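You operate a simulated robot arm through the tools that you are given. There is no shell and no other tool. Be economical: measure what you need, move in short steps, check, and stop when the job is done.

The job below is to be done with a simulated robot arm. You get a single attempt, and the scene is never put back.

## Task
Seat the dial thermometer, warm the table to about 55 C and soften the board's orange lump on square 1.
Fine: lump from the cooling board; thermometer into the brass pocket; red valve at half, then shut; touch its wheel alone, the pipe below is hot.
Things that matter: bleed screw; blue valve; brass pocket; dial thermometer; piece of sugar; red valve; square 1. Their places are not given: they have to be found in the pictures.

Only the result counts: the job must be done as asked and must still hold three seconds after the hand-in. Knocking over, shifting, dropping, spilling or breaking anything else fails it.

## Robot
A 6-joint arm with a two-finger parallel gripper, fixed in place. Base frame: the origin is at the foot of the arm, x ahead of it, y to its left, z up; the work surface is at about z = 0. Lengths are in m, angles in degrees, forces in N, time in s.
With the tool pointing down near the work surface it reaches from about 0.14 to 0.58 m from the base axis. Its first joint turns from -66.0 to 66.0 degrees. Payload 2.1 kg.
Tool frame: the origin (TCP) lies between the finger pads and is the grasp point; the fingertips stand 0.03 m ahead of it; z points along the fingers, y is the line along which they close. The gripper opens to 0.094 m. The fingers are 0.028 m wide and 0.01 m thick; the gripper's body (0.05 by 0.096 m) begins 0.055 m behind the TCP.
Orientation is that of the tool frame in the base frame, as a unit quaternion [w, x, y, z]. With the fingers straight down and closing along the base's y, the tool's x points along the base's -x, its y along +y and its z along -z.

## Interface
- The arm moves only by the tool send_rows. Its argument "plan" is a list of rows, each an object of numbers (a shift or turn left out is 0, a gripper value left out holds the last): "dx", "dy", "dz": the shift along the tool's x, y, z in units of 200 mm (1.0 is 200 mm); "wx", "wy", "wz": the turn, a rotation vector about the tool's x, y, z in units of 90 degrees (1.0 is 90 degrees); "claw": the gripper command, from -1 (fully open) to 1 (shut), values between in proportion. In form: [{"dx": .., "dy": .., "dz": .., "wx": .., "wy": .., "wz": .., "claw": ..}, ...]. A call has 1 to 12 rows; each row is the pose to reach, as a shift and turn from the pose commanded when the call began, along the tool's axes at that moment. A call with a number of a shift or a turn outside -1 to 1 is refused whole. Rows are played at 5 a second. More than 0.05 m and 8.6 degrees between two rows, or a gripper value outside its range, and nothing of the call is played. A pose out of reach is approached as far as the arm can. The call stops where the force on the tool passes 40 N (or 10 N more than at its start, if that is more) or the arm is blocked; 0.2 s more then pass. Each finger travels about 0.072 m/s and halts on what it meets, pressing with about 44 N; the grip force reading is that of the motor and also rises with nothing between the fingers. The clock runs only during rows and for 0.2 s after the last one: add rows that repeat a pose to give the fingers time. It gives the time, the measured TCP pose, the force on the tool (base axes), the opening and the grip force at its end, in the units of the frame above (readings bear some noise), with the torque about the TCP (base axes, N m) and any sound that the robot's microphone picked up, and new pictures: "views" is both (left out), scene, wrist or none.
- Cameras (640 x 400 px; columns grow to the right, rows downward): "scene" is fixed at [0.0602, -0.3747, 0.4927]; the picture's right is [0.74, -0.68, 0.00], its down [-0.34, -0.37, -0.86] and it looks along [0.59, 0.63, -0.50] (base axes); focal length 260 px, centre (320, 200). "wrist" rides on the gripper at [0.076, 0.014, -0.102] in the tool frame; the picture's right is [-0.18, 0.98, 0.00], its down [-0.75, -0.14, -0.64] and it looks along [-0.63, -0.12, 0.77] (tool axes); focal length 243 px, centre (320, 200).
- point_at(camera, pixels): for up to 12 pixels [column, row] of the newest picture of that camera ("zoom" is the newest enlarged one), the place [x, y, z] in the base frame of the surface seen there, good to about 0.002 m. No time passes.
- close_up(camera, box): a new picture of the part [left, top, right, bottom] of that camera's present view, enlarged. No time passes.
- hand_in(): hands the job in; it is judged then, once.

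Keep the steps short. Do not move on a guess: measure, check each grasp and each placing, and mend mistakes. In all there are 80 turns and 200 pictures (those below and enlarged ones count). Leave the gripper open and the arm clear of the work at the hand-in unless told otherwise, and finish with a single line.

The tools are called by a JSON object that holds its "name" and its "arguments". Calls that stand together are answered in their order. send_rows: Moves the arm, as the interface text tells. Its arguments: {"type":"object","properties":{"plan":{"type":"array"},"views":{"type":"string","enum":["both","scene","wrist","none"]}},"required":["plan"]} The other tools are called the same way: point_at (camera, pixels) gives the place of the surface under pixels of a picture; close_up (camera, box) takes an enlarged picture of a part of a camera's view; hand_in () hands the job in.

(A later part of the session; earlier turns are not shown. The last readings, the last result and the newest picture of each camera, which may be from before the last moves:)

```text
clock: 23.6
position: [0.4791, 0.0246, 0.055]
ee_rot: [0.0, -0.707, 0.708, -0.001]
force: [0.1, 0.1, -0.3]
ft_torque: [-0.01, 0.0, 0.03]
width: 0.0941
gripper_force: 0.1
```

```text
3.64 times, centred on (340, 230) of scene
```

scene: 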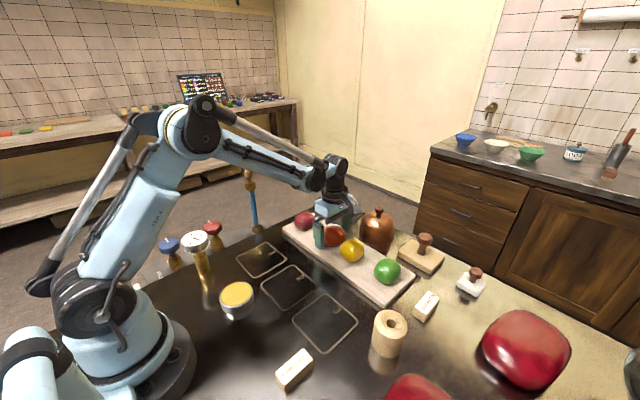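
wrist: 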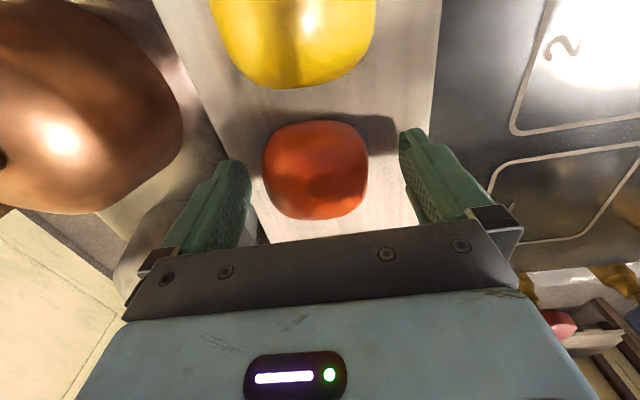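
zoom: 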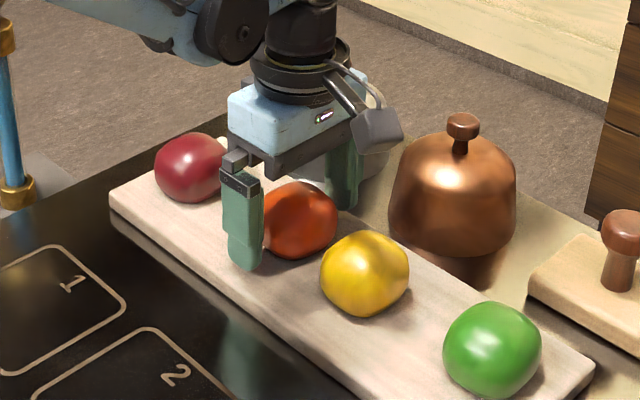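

Fingers straddle the lump well. Close and lift.

{"name": "send_rows", "arguments": {"plan": [{"claw": -0.5}, {"claw": -0.1}, {"claw": 0.3}, {"claw": 0.3}, {"claw": 0.3}, {"claw": 0.3, "dz": -0.05}, {"dz": -0.15}, {"dz": -0.3}, {"dz": -0.45}, {"dz": -0.6}, {"dz": -0.6}]}}

{"name": "close_up", "arguments": {"camera": "scene", "box": [290, 155, 390, 265]}}

{"name": "close_up", "arguments": {"camera": "scene", "box": [175, 215, 235, 295]}}

```text
clock: 26.0
position: [0.4791, 0.0249, 0.1757]
ee_rot: [0.0, -0.706, 0.708, 0.001]
force: [-0.1, -0.3, -1.8]
ft_torque: [0.01, 0.02, 0.0]
width: 0.06
gripper_force: 43.6
```

scene: 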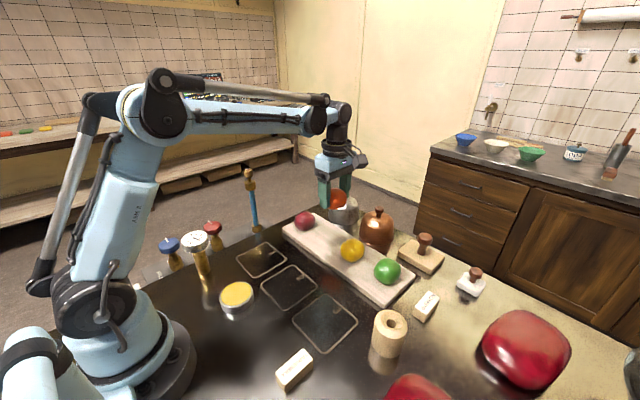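
wrist: 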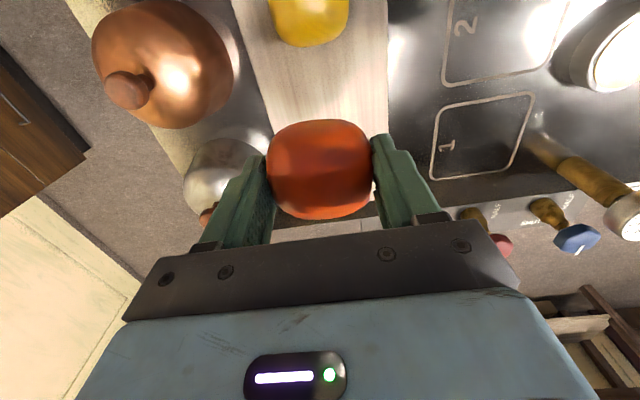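

```text
3.64 times, centred on (340, 210) of scene
```

zoom: 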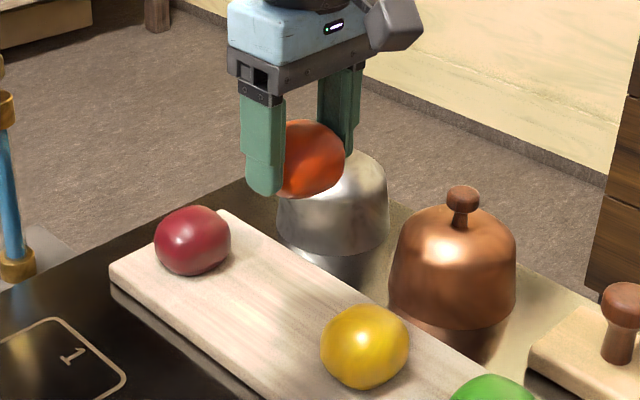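

```text
5.00 times, centred on (205, 255) of scene
```

zoom: 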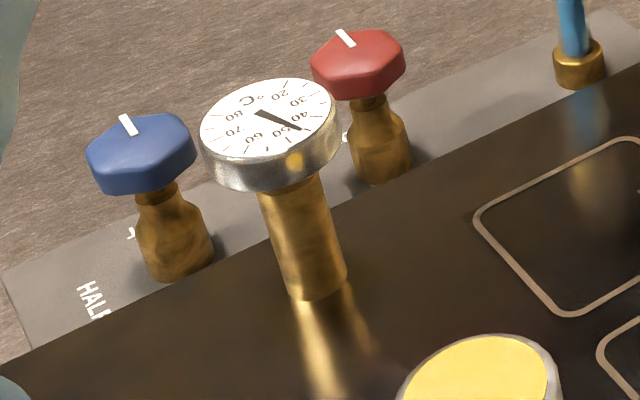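

Lump is held. Measure the corners of square 1.

{"name": "point_at", "arguments": {"camera": "wrist", "pixels": [[485, 101], [439, 145], [470, 177], [524, 135], [450, 145], [480, 140]]}}

{"name": "point_at", "arguments": {"camera": "scene", "pixels": [[248, 252], [277, 249], [252, 271], [275, 264], [262, 260]]}}

{"name": "close_up", "arguments": {"camera": "wrist", "box": [400, 70, 560, 190]}}

```text
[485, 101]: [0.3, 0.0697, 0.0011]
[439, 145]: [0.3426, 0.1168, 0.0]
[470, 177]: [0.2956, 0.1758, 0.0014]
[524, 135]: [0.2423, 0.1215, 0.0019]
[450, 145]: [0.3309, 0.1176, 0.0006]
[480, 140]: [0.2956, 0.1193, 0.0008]
```

```text
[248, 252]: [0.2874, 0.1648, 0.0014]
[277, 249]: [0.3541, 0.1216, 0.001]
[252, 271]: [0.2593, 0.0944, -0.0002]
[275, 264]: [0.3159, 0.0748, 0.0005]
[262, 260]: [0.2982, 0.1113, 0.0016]
```

```text
3.33 times, centred on (480, 130) of wrist
```

zoom: 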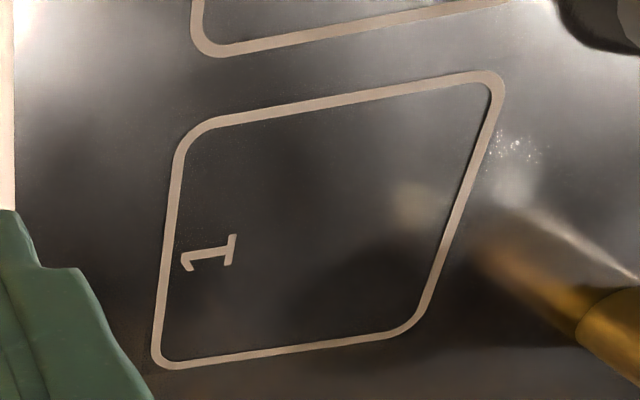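

Square 1 spans about x 0.247–0.347, y 0.07–0.17; centre (0.297, 0.12). Move above and lower to z 0.045.

{"name": "send_rows", "arguments": {"plan": [{"dx": -0.095, "dy": 0.18, "claw": 0.3}, {"dx": -0.19, "dy": 0.36}, {"dx": -0.285, "dy": 0.54}, {"dx": -0.38, "dy": 0.72}, {"dx": -0.475, "dy": 0.91}, {"dx": -0.475, "dy": 0.91, "dz": 0.15}, {"dx": -0.475, "dy": 0.91, "dz": 0.3}, {"dx": -0.475, "dy": 0.91, "dz": 0.45}, {"dx": -0.475, "dy": 0.91, "dz": 0.58}, {"dx": -0.475, "dy": 0.91, "dz": 0.65}, {"dx": -0.475, "dy": 0.91, "dz": 0.65}]}}

{"name": "close_up", "arguments": {"camera": "scene", "box": [215, 200, 305, 290]}}

```text
clock: 28.4
position: [0.2985, 0.1231, 0.0457]
ee_rot: [0.0, -0.706, 0.708, 0.001]
force: [-1.1, -0.2, -0.7]
ft_torque: [0.02, -0.01, 0.0]
width: 0.0601
gripper_force: 44.1
```

scene: 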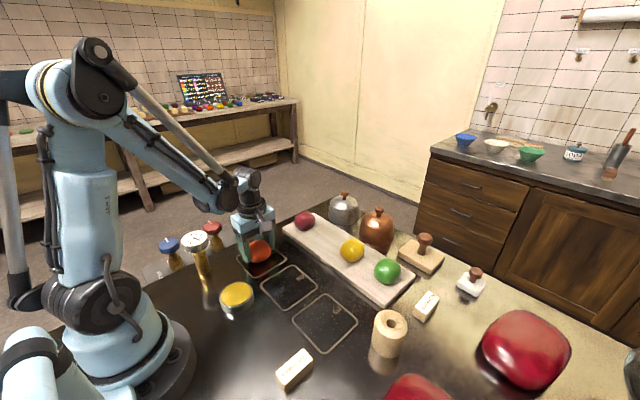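
wrist: 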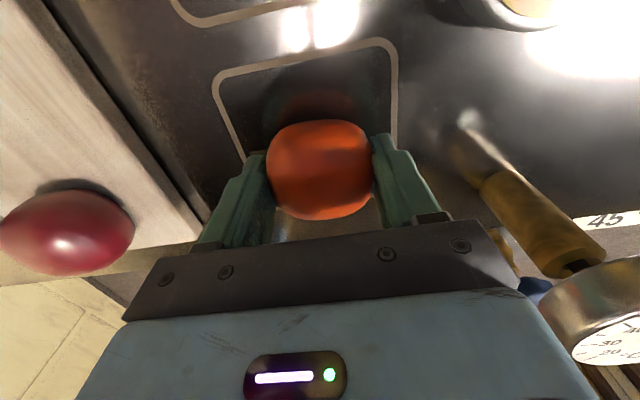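

```text
4.44 times, centred on (260, 245) of scene
```

zoom: 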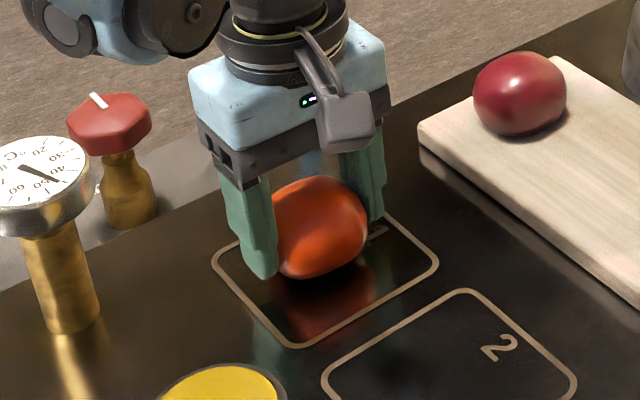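

Above the square. Lower the last 7 mm and release, then rise. (I also see a white card with "45" near the pocket to check.)

{"name": "send_rows", "arguments": {"plan": [{"dz": 0.015, "claw": 0.3}, {"dz": 0.033}, {"dz": 0.033}, {"dz": 0.033, "claw": 0.0}, {"dz": 0.033, "claw": -0.5}, {"dz": 0.033, "claw": -1}, {"dz": 0.033, "claw": -1}, {"dz": -0.1}, {"dz": -0.3}, {"dz": -0.5}, {"dz": -0.7}, {"dz": -0.7}]}}

{"name": "close_up", "arguments": {"camera": "scene", "box": [175, 205, 305, 305]}}

{"name": "close_up", "arguments": {"camera": "wrist", "box": [420, 80, 640, 240]}}

```text
clock: 31.0
position: [0.299, 0.1223, 0.1867]
ee_rot: [-0.001, -0.707, 0.707, 0.0]
force: [0.4, 0.0, 0.4]
ft_torque: [0.02, -0.01, 0.01]
width: 0.0941
gripper_force: 0.1
```

scene: 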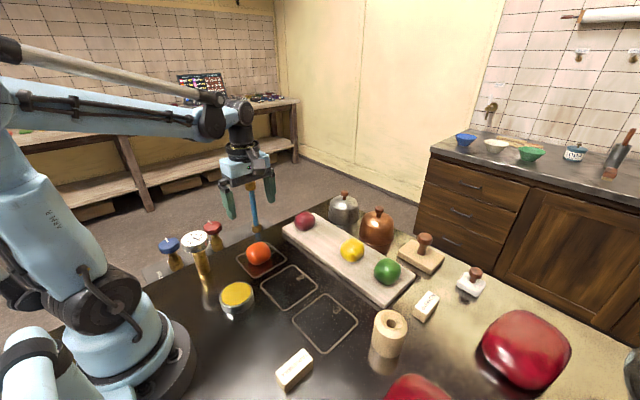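
wrist: 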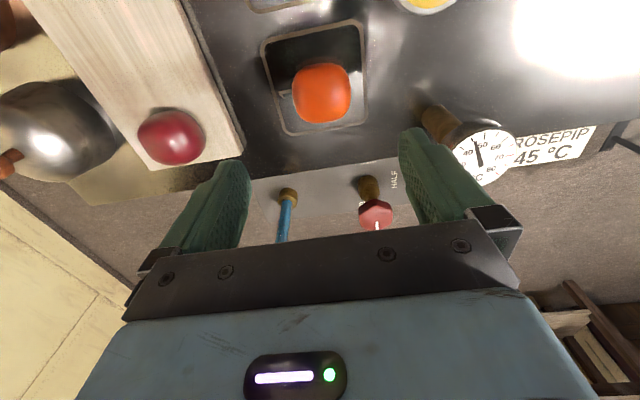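

```text
4.00 times, centred on (240, 255) of scene
```

zoom: 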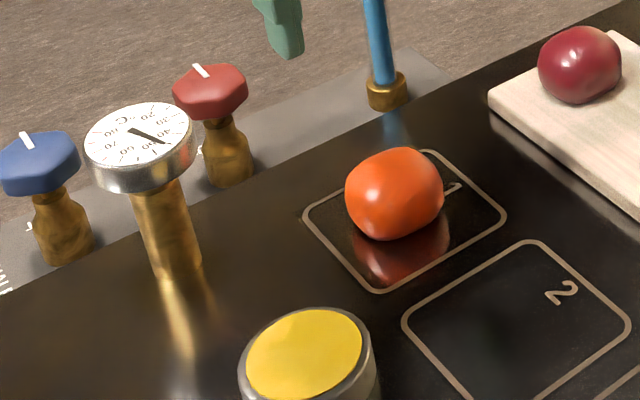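

```text
2.50 times, centred on (530, 160) of wrist
```

zoom: 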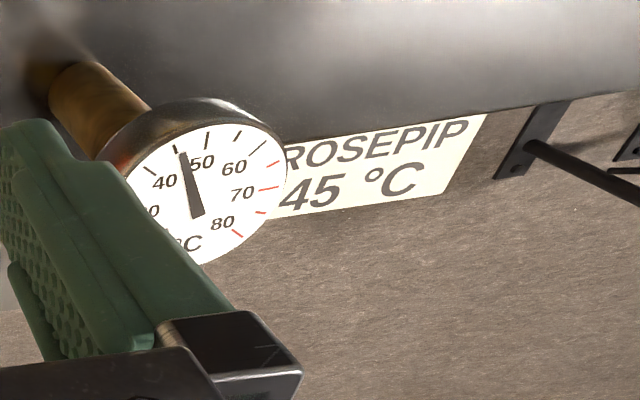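

Lump sits inside square 1; dial ~45 C; the card "ROSEPIP 45 °C" is another recipe, the job says 55. Now I measure the red wheel.

{"name": "close_up", "arguments": {"camera": "scene", "box": [196, 210, 236, 250]}}

```text
10.00 times, centred on (216, 230) of scene
```

zoom: 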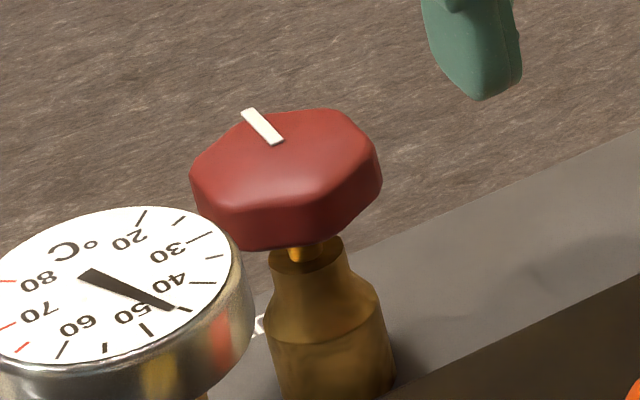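

{"name": "point_at", "arguments": {"camera": "zoom", "pixels": [[245, 120], [200, 175], [235, 205], [320, 195], [370, 155], [340, 115], [290, 155], [280, 240], [340, 220], [308, 250], [330, 330], [330, 380]]}}

{"name": "point_at", "arguments": {"camera": "wrist", "pixels": [[376, 207], [376, 218], [362, 212], [388, 213], [369, 225], [384, 226], [368, 186], [394, 178]]}}

```text
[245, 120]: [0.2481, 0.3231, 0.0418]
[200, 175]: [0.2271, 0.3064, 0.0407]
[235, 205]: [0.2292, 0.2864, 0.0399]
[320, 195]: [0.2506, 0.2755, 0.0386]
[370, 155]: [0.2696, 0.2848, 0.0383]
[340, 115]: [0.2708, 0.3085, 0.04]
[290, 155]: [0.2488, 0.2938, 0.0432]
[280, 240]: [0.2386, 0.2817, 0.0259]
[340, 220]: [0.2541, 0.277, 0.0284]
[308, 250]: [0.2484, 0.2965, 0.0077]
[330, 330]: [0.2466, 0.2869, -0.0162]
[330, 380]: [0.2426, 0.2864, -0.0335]
```

```text
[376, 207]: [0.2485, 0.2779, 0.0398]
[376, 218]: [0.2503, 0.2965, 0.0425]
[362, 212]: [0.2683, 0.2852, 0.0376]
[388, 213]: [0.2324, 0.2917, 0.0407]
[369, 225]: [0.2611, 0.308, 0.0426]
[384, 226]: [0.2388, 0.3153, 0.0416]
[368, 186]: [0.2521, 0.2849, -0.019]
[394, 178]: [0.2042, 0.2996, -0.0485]
```

Wheel: hexagon centred (0.249, 0.2975), top z 0.043, lower edge about 0.024, flats with normals at 0/60/120°. I move above it and turn the tool 60° clockwise so it can later turn 90° counterclockwise comfortably.

{"name": "send_rows", "arguments": {"plan": [{"dx": -0.1, "dy": 0.03, "wz": 0.08, "claw": -1}, {"dx": -0.21, "dy": 0.06, "wz": 0.16}, {"dx": -0.33, "dy": 0.09, "wz": 0.25}, {"dx": -0.45, "dy": 0.12, "wz": 0.34}, {"dx": -0.57, "dy": 0.16, "wz": 0.43}, {"dx": -0.69, "dy": 0.2, "wz": 0.52}, {"dx": -0.8, "dy": 0.23, "wz": 0.6}, {"dx": -0.8775, "dy": 0.25, "wz": 0.667}, {"dx": -0.8775, "dy": 0.25, "wz": 0.667}]}}

{"name": "close_up", "arguments": {"camera": "scene", "box": [175, 205, 275, 295]}}

```text
clock: 33.0
position: [0.2472, 0.2978, 0.1859]
ee_rot: [0.0, -0.257, 0.966, 0.0]
force: [-1.0, 0.7, 0.6]
ft_torque: [0.0, 0.03, 0.0]
width: 0.094
gripper_force: 0.0
```

scene: 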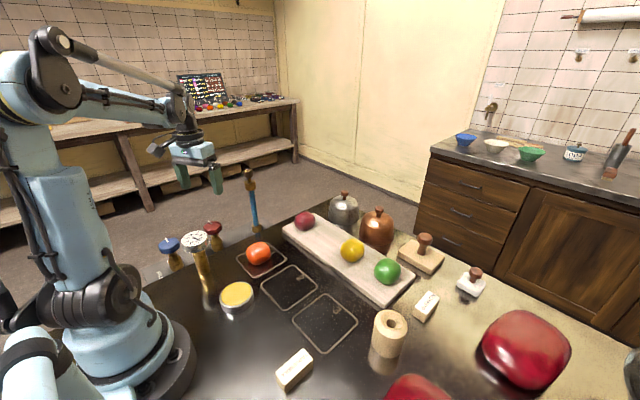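
wrist: 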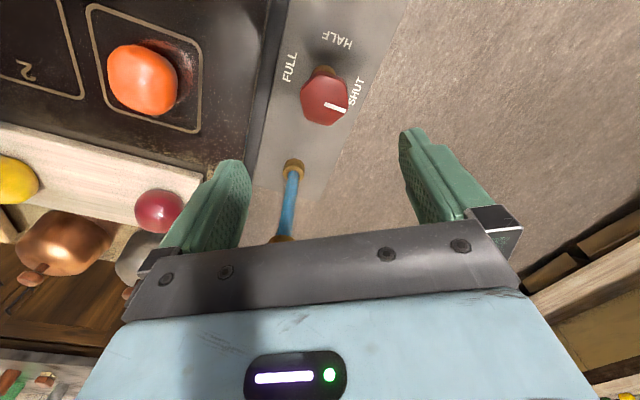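

```text
4.44 times, centred on (225, 250) of scene
```

zoom: 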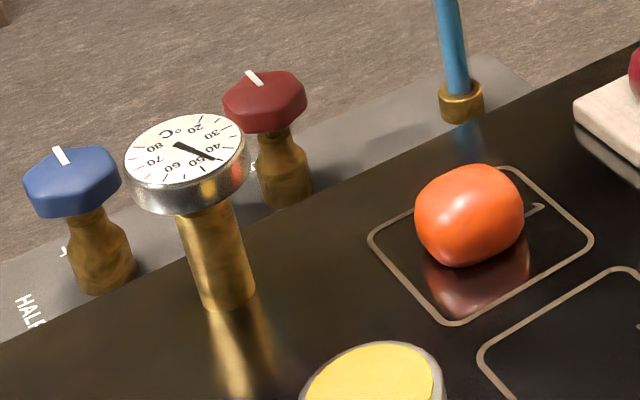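

{"name": "close_up", "arguments": {"camera": "wrist", "box": [265, 50, 385, 140]}}

```text
4.44 times, centred on (325, 95) of wrist
```

zoom: 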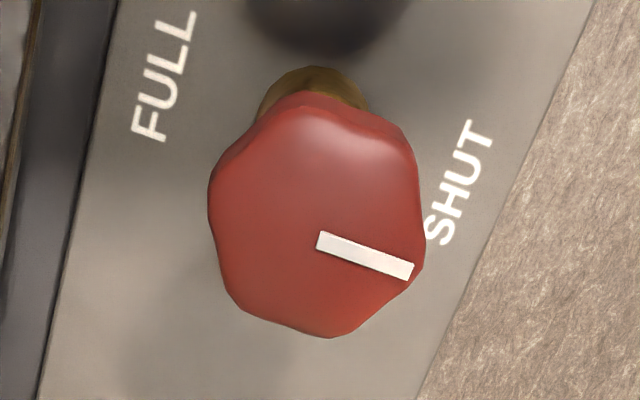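

{"name": "point_at", "arguments": {"camera": "zoom", "pixels": [[300, 112], [403, 148], [418, 250], [335, 328], [236, 298], [218, 190], [320, 220], [212, 215], [225, 160]]}}

```text
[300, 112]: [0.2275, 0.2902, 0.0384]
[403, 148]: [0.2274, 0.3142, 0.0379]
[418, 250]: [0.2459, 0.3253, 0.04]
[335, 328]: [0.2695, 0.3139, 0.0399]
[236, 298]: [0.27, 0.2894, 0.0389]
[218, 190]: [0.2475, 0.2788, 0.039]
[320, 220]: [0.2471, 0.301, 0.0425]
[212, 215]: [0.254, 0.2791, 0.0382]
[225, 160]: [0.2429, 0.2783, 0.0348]
```

Refined wheel centre (0.2485, 0.300). Descend to TCP z 0.054 (tips at the wheel's lower edge), then close on the flats.

{"name": "send_rows", "arguments": {"plan": [{"dx": -0.011, "dy": 0.006, "dz": 0.15, "claw": -1}, {"dx": -0.011, "dy": 0.006, "dz": 0.3}, {"dx": -0.011, "dy": 0.006, "dz": 0.45}, {"dx": -0.011, "dy": 0.006, "dz": 0.56}, {"dx": -0.011, "dy": 0.006, "dz": 0.62}, {"dx": -0.011, "dy": 0.006, "dz": 0.65}, {"dx": -0.011, "dy": 0.006, "dz": 0.65}]}}

{"name": "close_up", "arguments": {"camera": "scene", "box": [175, 185, 255, 285]}}

```text
clock: 34.6
position: [0.2505, 0.2977, 0.0558]
ee_rot: [0.0, -0.257, 0.966, 0.0]
force: [0.8, 0.2, -0.9]
ft_torque: [0.0, 0.02, -0.02]
width: 0.0937
gripper_force: 0.2
```

scene: 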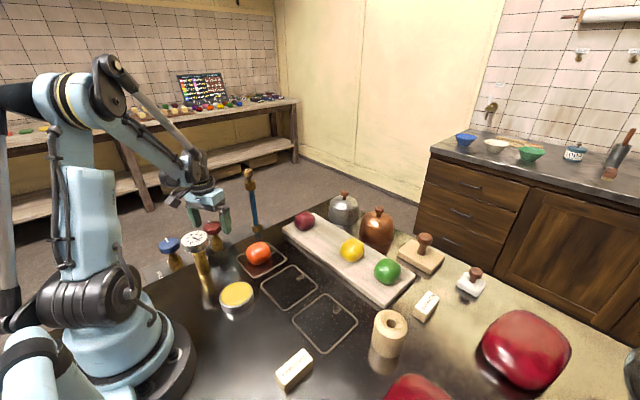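
wrist: 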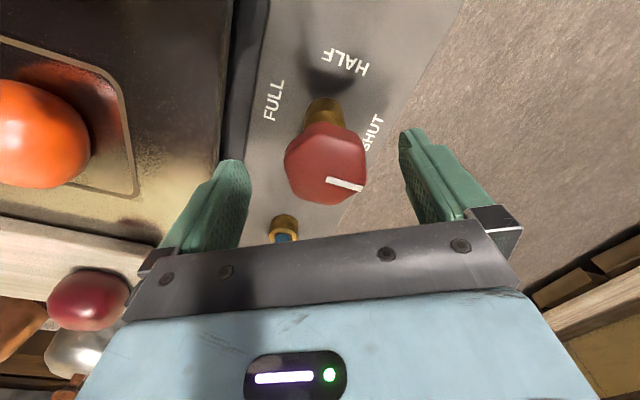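

```text
4.00 times, centred on (215, 235) of scene
```

zoom: 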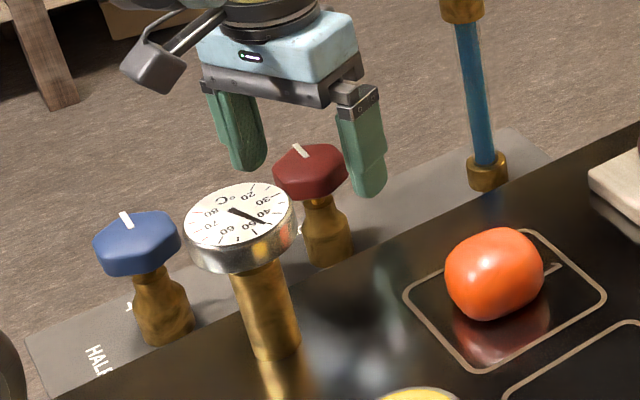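

Fingers straddle only the wheel. Close on it.

{"name": "send_rows", "arguments": {"plan": [{"claw": -0.5}, {"claw": -0.1}, {"claw": 0.3}, {"claw": 0.3}, {"claw": 0.3}]}}

{"name": "close_up", "arguments": {"camera": "scene", "box": [175, 185, 255, 285]}}

```text
clock: 35.8
position: [0.2476, 0.3007, 0.0542]
ee_rot: [-0.003, -0.259, 0.966, 0.004]
force: [-18.1, 25.5, -6.0]
ft_torque: [0.67, -0.36, 0.15]
width: 0.0485
gripper_force: 45.3
```

scene: 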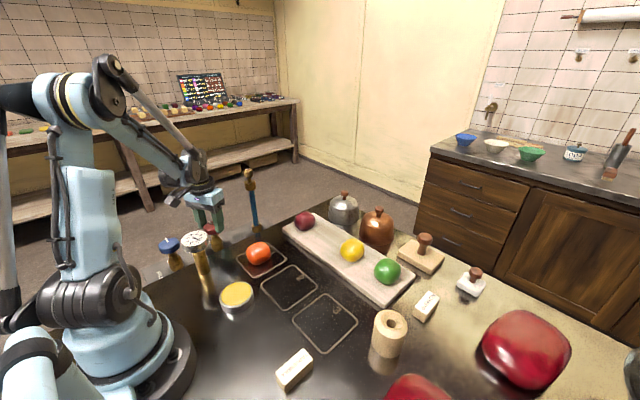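
wrist: 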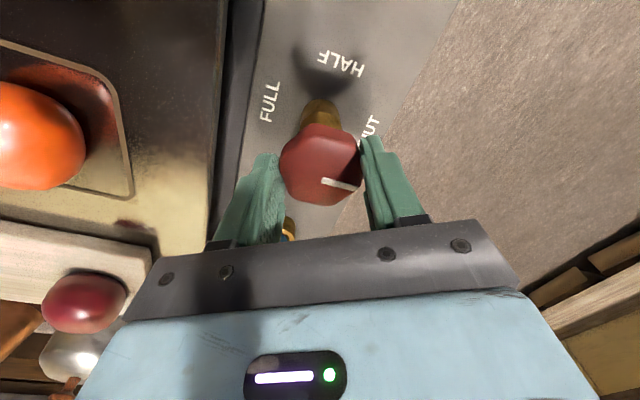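

```text
4.00 times, centred on (215, 235) of scene
```

zoom: 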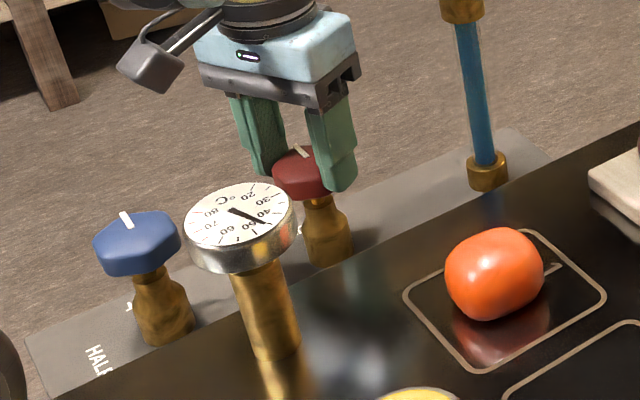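

Gripped, but the wheel pushes sideways 31 N along tool +y (I'm ~4–5 mm off). I relieve by shifting the commanded pose that way.

{"name": "send_rows", "arguments": {"plan": [{"dy": 0.01, "claw": 0.3}, {"dy": 0.02}, {"dy": 0.02}], "views": "none"}}

```text
clock: 36.6
position: [0.2473, 0.3009, 0.0562]
ee_rot: [-0.001, -0.257, 0.966, -0.001]
force: [-8.2, 1.8, 23.9]
ft_torque: [-0.04, 1.09, 0.0]
width: 0.0489
gripper_force: 45.0
```

Side force gone, but a vertical friction load of 24 N remains. I open, let the arm settle, and look before regripping.

{"name": "send_rows", "arguments": {"plan": [{"claw": 0.0}, {"claw": -0.4}, {"claw": -0.4}, {"claw": -0.4}]}}

{"name": "close_up", "arguments": {"camera": "wrist", "box": [200, 80, 440, 260]}}

```text
clock: 37.6
position: [0.2474, 0.3036, 0.0535]
ee_rot: [0.0, -0.258, 0.966, 0.0]
force: [0.3, 0.1, 0.2]
ft_torque: [-0.01, 0.0, 0.01]
width: 0.066
gripper_force: 0.1
```

scene: 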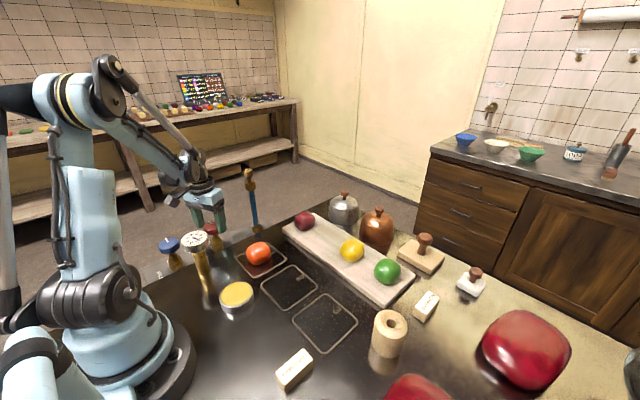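
wrist: 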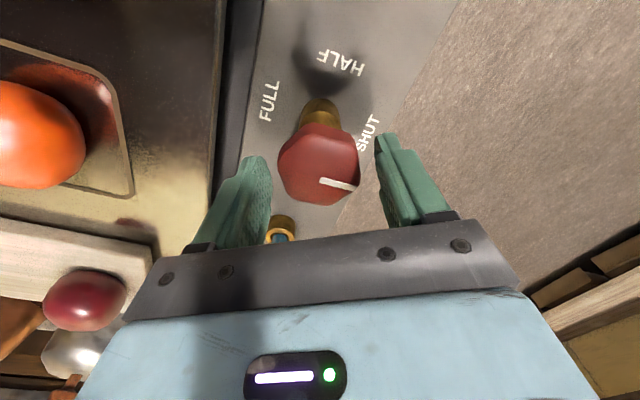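

```text
2.22 times, centred on (320, 170) of wrist
```

zoom: 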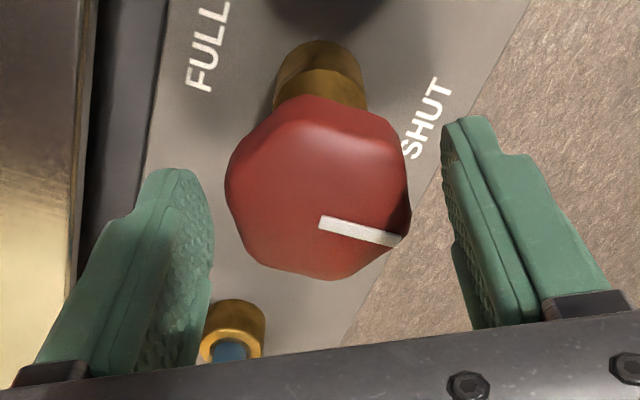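

The free pose is 2.4 mm too far now; shift back by that and close.

{"name": "send_rows", "arguments": {"plan": [{"dy": -0.012, "claw": -0.4}, {"dy": -0.012}, {"dy": -0.012, "claw": 0.0}, {"dy": -0.012, "claw": 0.3}, {"dy": -0.012, "claw": 0.3}, {"dy": -0.012, "claw": 0.3}], "views": "none"}}

```text
clock: 39.0
position: [0.2472, 0.3015, 0.0556]
ee_rot: [-0.001, -0.259, 0.966, 0.001]
force: [-10.3, 14.4, -3.0]
ft_torque: [0.49, 0.05, 0.05]
width: 0.0485
gripper_force: 45.1
```

Load is lower (17 N); add 1.2 mm and turn the wheel 90° counterclockwise to HALF.

{"name": "send_rows", "arguments": {"plan": [{"dy": 0.006, "claw": 0.3}, {"dy": 0.006, "wz": -0.09}, {"dy": 0.006, "wz": -0.18}, {"dy": 0.006, "wz": -0.27}, {"dy": 0.006, "wz": -0.36}, {"dy": 0.006, "wz": -0.45}, {"dy": 0.006, "wz": -0.54}, {"dy": 0.006, "wz": -0.63}, {"dy": 0.006, "wz": -0.72}, {"dy": 0.006, "wz": -0.81}, {"dy": 0.006, "wz": -0.9}, {"dy": 0.006, "wz": -0.98}]}}

{"name": "close_up", "arguments": {"camera": "scene", "box": [175, 205, 245, 275]}}

{"name": "close_up", "arguments": {"camera": "wrist", "box": [200, 80, 440, 260]}}

```text
clock: 41.6
position: [0.2509, 0.3001, 0.056]
ee_rot: [-0.002, 0.858, -0.514, 0.006]
force: [38.4, -4.0, -12.8]
ft_torque: [-0.32, -0.89, -0.08]
width: 0.0488
gripper_force: 45.1
```

scene: 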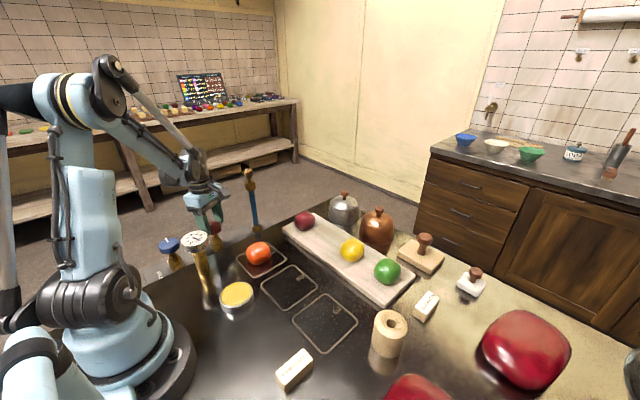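
wrist: 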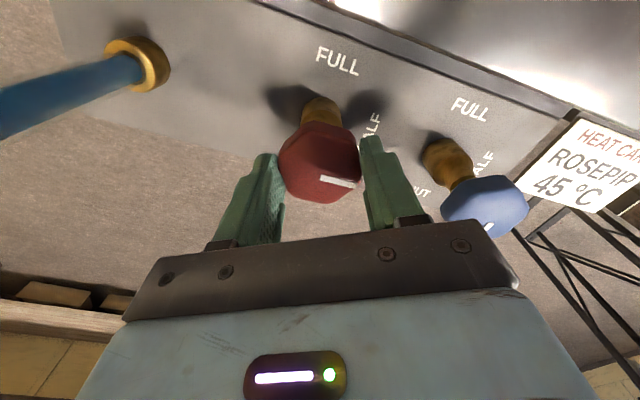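

```text
5.71 times, centred on (210, 240) of scene
```

zoom: 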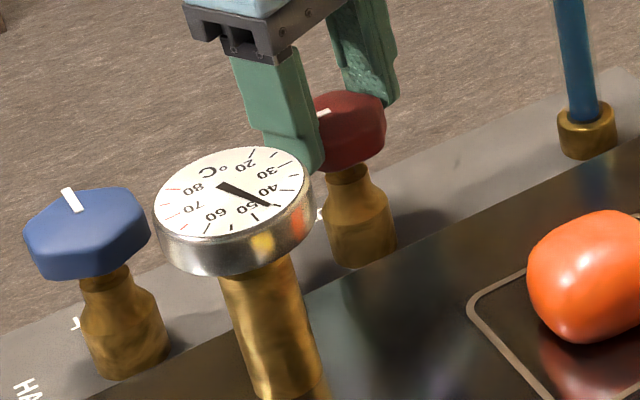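

```text
2.22 times, centred on (320, 170) of wrist
```

zoom: 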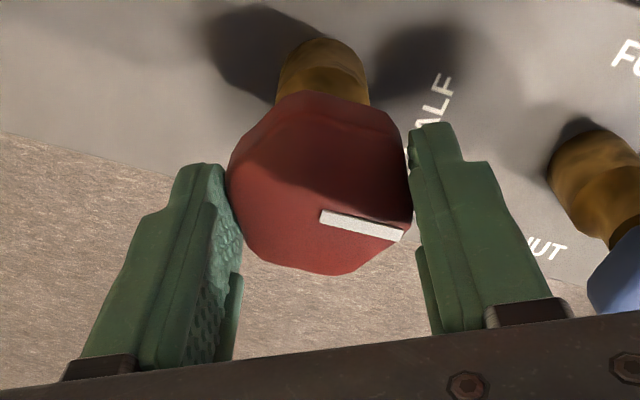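

Wheel is at HALF, with 38 N side load on the arm. I open the fingers slightly (wheel stays) so the arm relaxes, and watch the dial.

{"name": "send_rows", "arguments": {"plan": [{"wz": 0.0, "claw": 0.0}, {"claw": -0.4}, {"claw": -0.4}, {"claw": -0.4}], "views": "wrist"}}

{"name": "close_up", "arguments": {"camera": "scene", "box": [180, 220, 220, 260]}}

{"name": "close_up", "arguments": {"camera": "wrist", "box": [400, 60, 640, 240]}}

```text
clock: 42.6
position: [0.2466, 0.3024, 0.0566]
ee_rot: [0.0, 0.857, -0.515, 0.0]
force: [-0.1, -1.3, -0.1]
ft_torque: [0.0, -0.01, 0.01]
width: 0.0659
gripper_force: 0.1
```

wrist: 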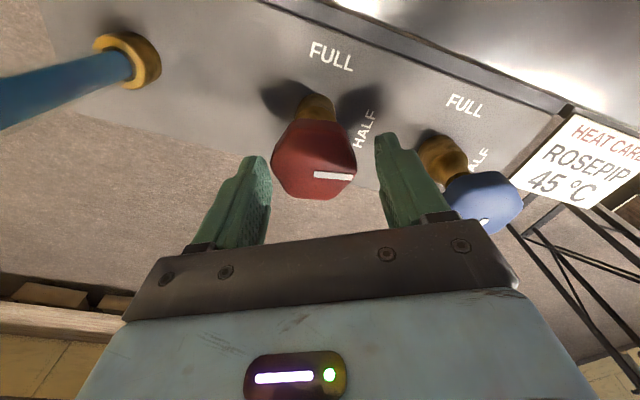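

```text
10.00 times, centred on (200, 240) of scene
```

zoom: 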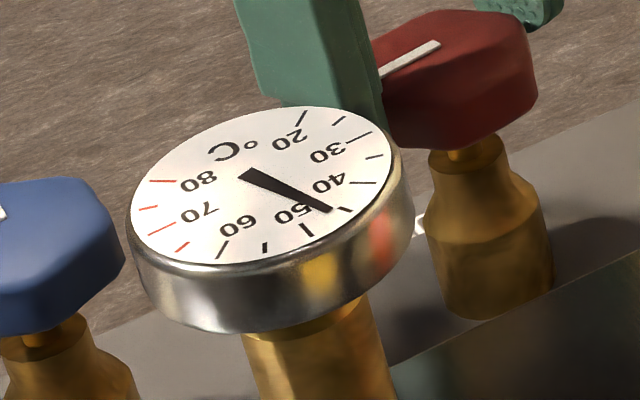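

```text
2.22 times, centred on (520, 150) of wrist
```

zoom: 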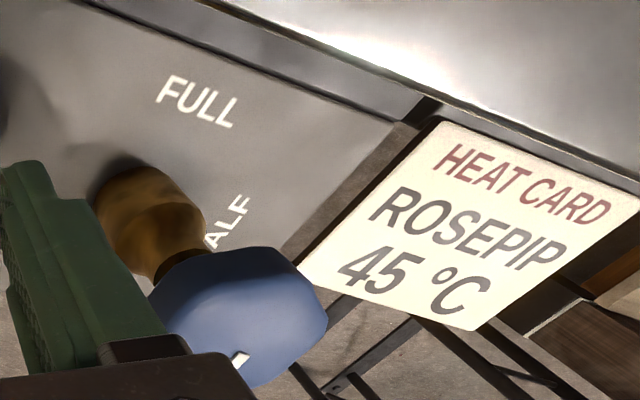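

Dial ~46. I check the pointer bar's angle with measured points.

{"name": "point_at", "arguments": {"camera": "scene", "pixels": [[211.8, 224.7], [209, 226], [206.8, 227.2]]}}

{"name": "point_at", "arguments": {"camera": "wrist", "pixels": [[316, 174], [334, 176], [351, 177]]}}

```text
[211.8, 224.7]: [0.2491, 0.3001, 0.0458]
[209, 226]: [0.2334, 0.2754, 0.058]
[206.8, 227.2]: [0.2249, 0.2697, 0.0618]
```

```text
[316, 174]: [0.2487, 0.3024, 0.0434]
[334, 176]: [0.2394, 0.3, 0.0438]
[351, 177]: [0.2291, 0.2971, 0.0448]
```

The wheel was dragged to ~105° when I opened. I re-centre (2 mm) and close again so the flats realign it to ~90°.

{"name": "send_rows", "arguments": {"plan": [{"dx": 0.008, "dy": -0.01, "wz": -0.02, "claw": -0.4}, {"dx": 0.008, "dy": -0.01, "wz": -0.02}, {"dx": 0.008, "dy": -0.01, "wz": -0.02, "claw": -0.1}, {"dx": 0.008, "dy": -0.01, "wz": -0.02, "claw": 0.2}, {"dx": 0.008, "dy": -0.01, "wz": -0.02, "claw": 0.2}], "views": "wrist"}}

{"name": "point_at", "arguments": {"camera": "wrist", "pixels": [[322, 177], [338, 180], [354, 184]]}}

{"name": "close_up", "arguments": {"camera": "scene", "box": [180, 220, 220, 260]}}

```text
clock: 43.8
position: [0.2504, 0.3016, 0.0555]
ee_rot: [-0.001, 0.866, -0.5, 0.001]
force: [14.7, 9.3, -4.0]
ft_torque: [0.27, -0.48, 0.0]
width: 0.049
gripper_force: 45.9
```

wrist: 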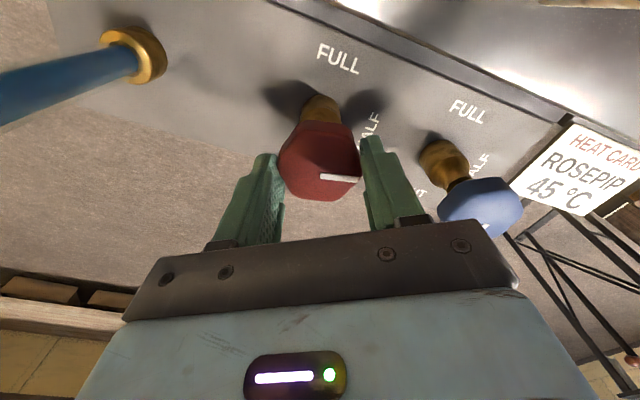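

```text
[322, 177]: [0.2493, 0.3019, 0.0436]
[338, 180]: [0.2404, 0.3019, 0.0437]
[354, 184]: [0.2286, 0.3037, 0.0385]
```

```text
10.00 times, centred on (200, 240) of scene
```

zoom: 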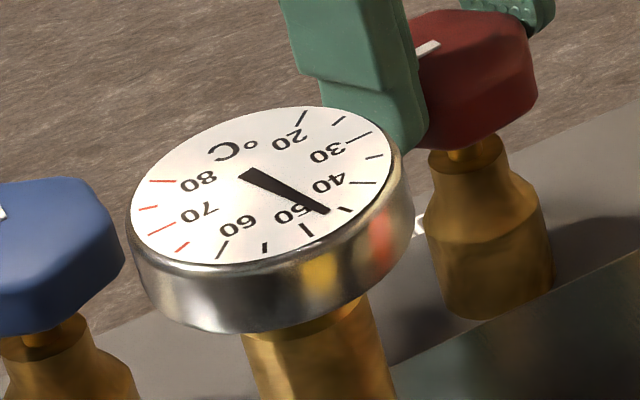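

Wheel now exactly at HALF, dial ~47 and rising. I hold the grip (easing 1.3 mm) and wait.

{"name": "send_rows", "arguments": {"plan": [{"dy": -0.006, "claw": 0.2}, {"dy": -0.006}, {"dy": -0.006}, {"dy": -0.006}, {"dy": -0.006}, {"dy": -0.006}, {"dy": -0.006}, {"dy": -0.006}, {"dy": -0.006}, {"dy": -0.006}], "views": "none"}}

{"name": "close_up", "arguments": {"camera": "scene", "box": [180, 220, 220, 260]}}

```text
clock: 46.0
position: [0.2506, 0.3017, 0.0564]
ee_rot: [0.0, 0.865, -0.501, 0.0]
force: [12.9, 8.3, -18.8]
ft_torque: [0.35, -0.28, -0.03]
width: 0.0487
gripper_force: 44.9
```

```text
10.00 times, centred on (200, 240) of scene
```

zoom: 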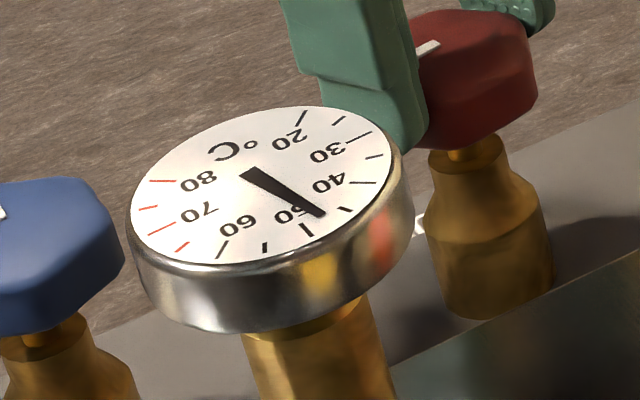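

~48 C. Keep waiting.

{"name": "send_rows", "arguments": {"plan": [{"claw": 0.2}, {}, {}, {}, {}, {}, {}, {}, {}, {}, {}, {}], "views": "none"}}

{"name": "close_up", "arguments": {"camera": "scene", "box": [180, 220, 220, 260]}}

{"name": "send_rows", "arguments": {"plan": [{"claw": 0.2}, {}, {}, {}, {}, {}, {}, {}, {}, {}, {}, {}], "views": "none"}}

{"name": "close_up", "arguments": {"camera": "scene", "box": [180, 220, 220, 260]}}

```text
clock: 48.6
position: [0.251, 0.3022, 0.0573]
ee_rot: [-0.001, 0.866, -0.501, 0.001]
force: [11.9, 6.7, -5.9]
ft_torque: [0.19, -0.36, 0.0]
width: 0.0487
gripper_force: 45.0
```

```text
10.00 times, centred on (200, 240) of scene
```

zoom: 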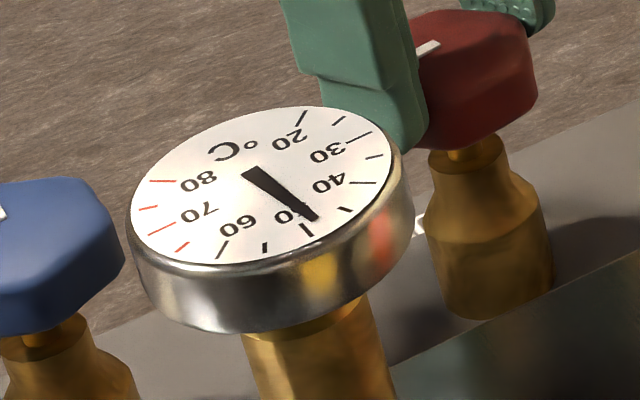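

```text
clock: 51.2
position: [0.251, 0.3013, 0.0578]
ee_rot: [-0.001, 0.865, -0.501, 0.002]
force: [12.3, 7.3, 5.5]
ft_torque: [0.25, -0.39, -0.03]
width: 0.0487
gripper_force: 44.8
```

```text
10.00 times, centred on (200, 240) of scene
```

zoom: 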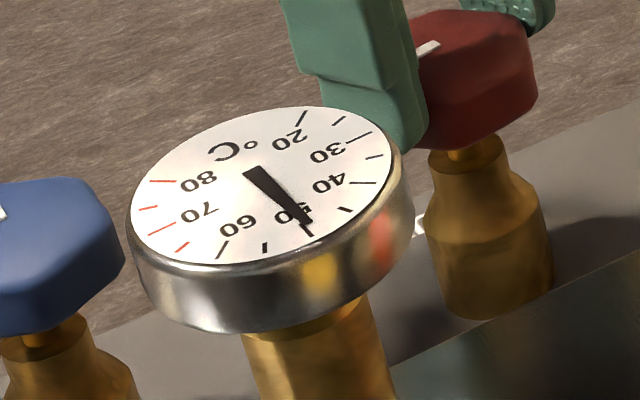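

~50 C. Continue two more waits.

{"name": "send_rows", "arguments": {"plan": [{"claw": 0.2}, {}, {}, {}, {}, {}, {}, {}, {}, {}, {}, {}], "views": "none"}}

{"name": "send_rows", "arguments": {"plan": [{"claw": 0.2}, {}, {}, {}, {}, {}, {}, {}, {}, {}, {}, {}], "views": "scene"}}

{"name": "close_up", "arguments": {"camera": "scene", "box": [180, 220, 220, 260]}}

```text
clock: 53.8
position: [0.2512, 0.3013, 0.0568]
ee_rot: [0.0, 0.866, -0.501, 0.0]
force: [12.7, 6.7, 9.8]
ft_torque: [0.24, -0.39, -0.02]
width: 0.0491
gripper_force: 44.9
```

```text
clock: 56.4
position: [0.2516, 0.302, 0.0558]
ee_rot: [0.0, 0.866, -0.501, 0.001]
force: [12.9, 6.5, 8.8]
ft_torque: [0.21, -0.39, -0.01]
width: 0.049
gripper_force: 44.8
```

scene: 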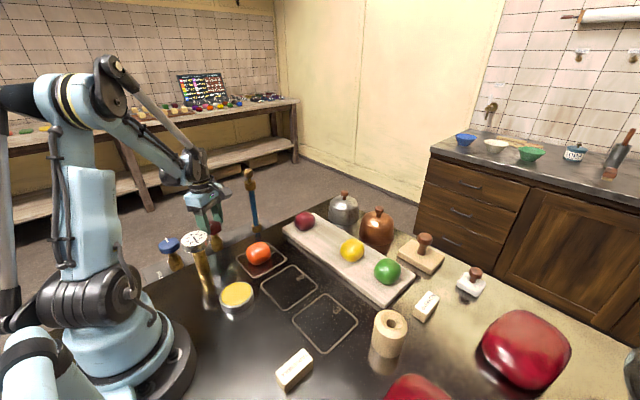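

```text
10.00 times, centred on (200, 240) of scene
```

zoom: 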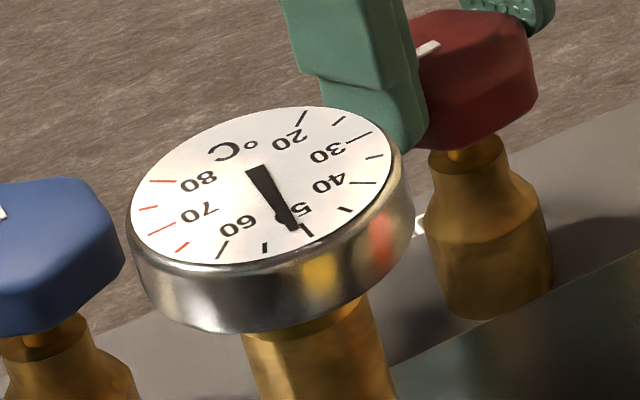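

~51.5 C. Two more waits.

{"name": "send_rows", "arguments": {"plan": [{"claw": 0.2}, {}, {}, {}, {}, {}, {}, {}, {}, {}, {}, {}], "views": "none"}}

{"name": "send_rows", "arguments": {"plan": [{"claw": 0.2}, {}, {}, {}, {}, {}, {}, {}, {}, {}, {}, {}], "views": "none"}}

{"name": "close_up", "arguments": {"camera": "scene", "box": [180, 220, 220, 260]}}

{"name": "close_up", "arguments": {"camera": "scene", "box": [225, 225, 295, 285]}}

```text
clock: 59.0
position: [0.2505, 0.3017, 0.0558]
ee_rot: [-0.001, 0.866, -0.5, 0.0]
force: [13.2, 7.6, 9.5]
ft_torque: [0.22, -0.43, -0.02]
width: 0.0488
gripper_force: 44.9
```

```text
clock: 61.6
position: [0.2509, 0.3009, 0.0557]
ee_rot: [-0.001, 0.866, -0.501, 0.001]
force: [12.0, 6.8, 7.6]
ft_torque: [0.25, -0.39, -0.02]
width: 0.0489
gripper_force: 45.5
```

```text
10.00 times, centred on (200, 240) of scene
```

zoom: 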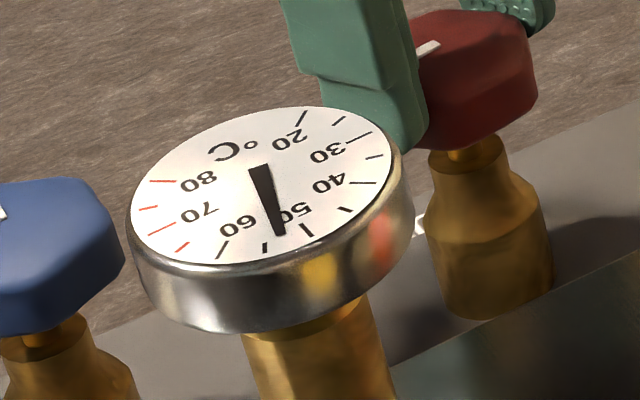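

```text
6.67 times, centred on (260, 255) of scene
```

zoom: 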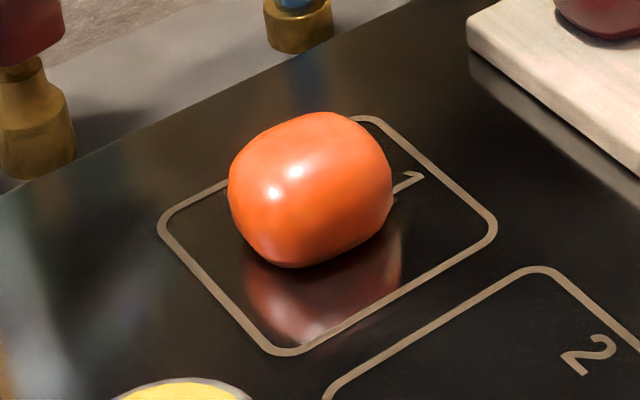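

~53.3 C and rising ~0.35/s. I now turn the wheel back 90° clockwise to SHUT.

{"name": "send_rows", "arguments": {"plan": [{"wz": 0.09, "claw": 0.2}, {"wz": 0.18}, {"wz": 0.27}, {"wz": 0.36}, {"wz": 0.45}, {"wz": 0.54}, {"wz": 0.63}, {"wz": 0.72}, {"wz": 0.81}, {"wz": 0.9}, {"wz": 0.96}, {"wz": 1.0}]}}

{"name": "close_up", "arguments": {"camera": "scene", "box": [180, 215, 225, 260]}}

{"name": "close_up", "arguments": {"camera": "wrist", "box": [200, 80, 440, 260]}}

```text
clock: 63.1
position: [0.2498, 0.3025, 0.0566]
ee_rot: [-0.001, -0.554, 0.832, 0.001]
force: [-1.8, 0.4, 5.5]
ft_torque: [0.23, -0.16, -0.02]
width: 0.0488
gripper_force: 44.8
stopped in row 7: the force on the tool passed its limit at 41 N (the readings are from after the stop); the commanded pose is now the measured one
```

scene: 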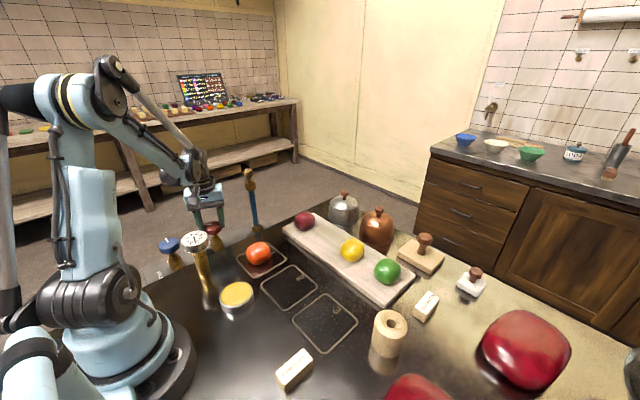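
wrist: 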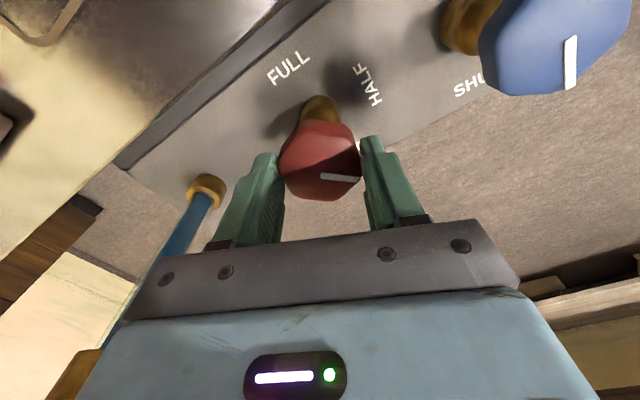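

```text
8.89 times, centred on (202, 238) of scene
```

zoom: 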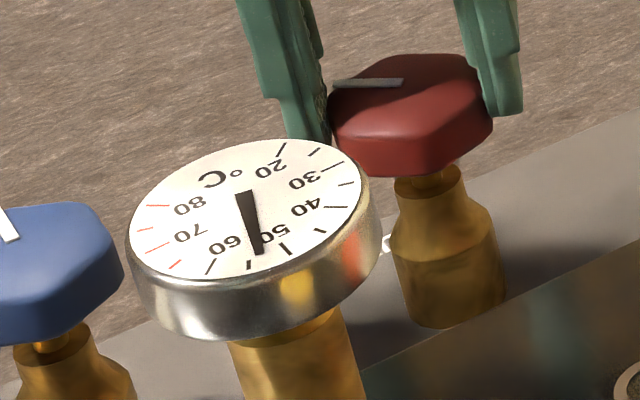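

```text
2.22 times, centred on (320, 170) of wrist
```

zoom: 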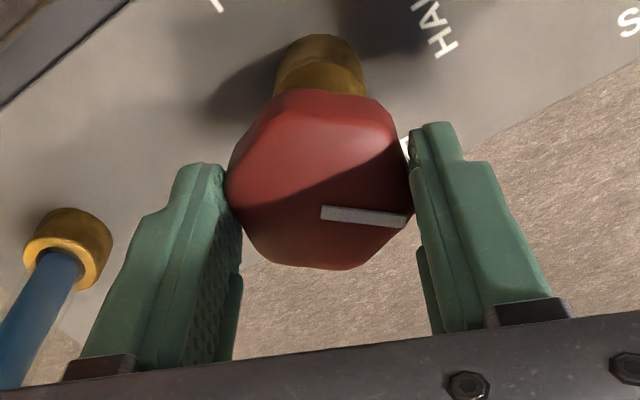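

The arm stopped at a 41 N side load with 37° still to go; load has relaxed now. Continue the turn to SHUT.

{"name": "send_rows", "arguments": {"plan": [{"wz": 0.08, "claw": 0.2}, {"wz": 0.16}, {"wz": 0.24}, {"wz": 0.32}, {"wz": 0.4}, {"wz": 0.41}], "views": "wrist"}}

{"name": "close_up", "arguments": {"camera": "scene", "box": [180, 215, 225, 260]}}

{"name": "point_at", "arguments": {"camera": "wrist", "pixels": [[322, 177], [338, 179], [352, 181]]}}

```text
clock: 64.5
position: [0.2485, 0.3019, 0.056]
ee_rot: [-0.002, -0.261, 0.965, 0.002]
force: [-13.7, 6.5, 13.6]
ft_torque: [0.28, 0.09, -0.03]
width: 0.0489
gripper_force: 44.5
```

wrist: 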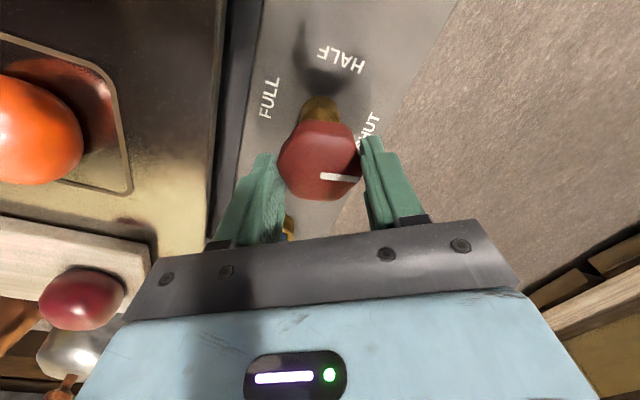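

```text
8.89 times, centred on (202, 238) of scene
```

zoom: 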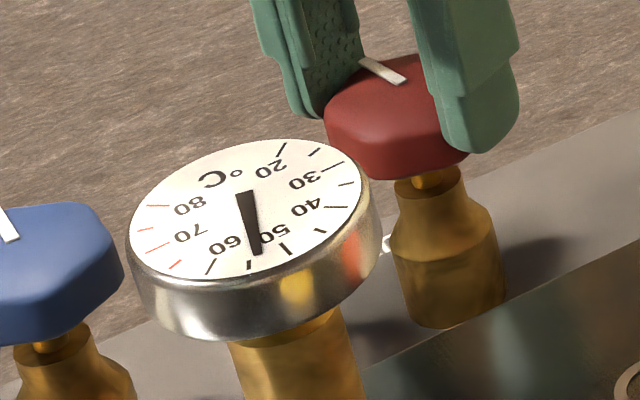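

```text
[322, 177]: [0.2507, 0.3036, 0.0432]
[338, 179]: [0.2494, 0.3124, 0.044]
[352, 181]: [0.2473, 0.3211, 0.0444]
```

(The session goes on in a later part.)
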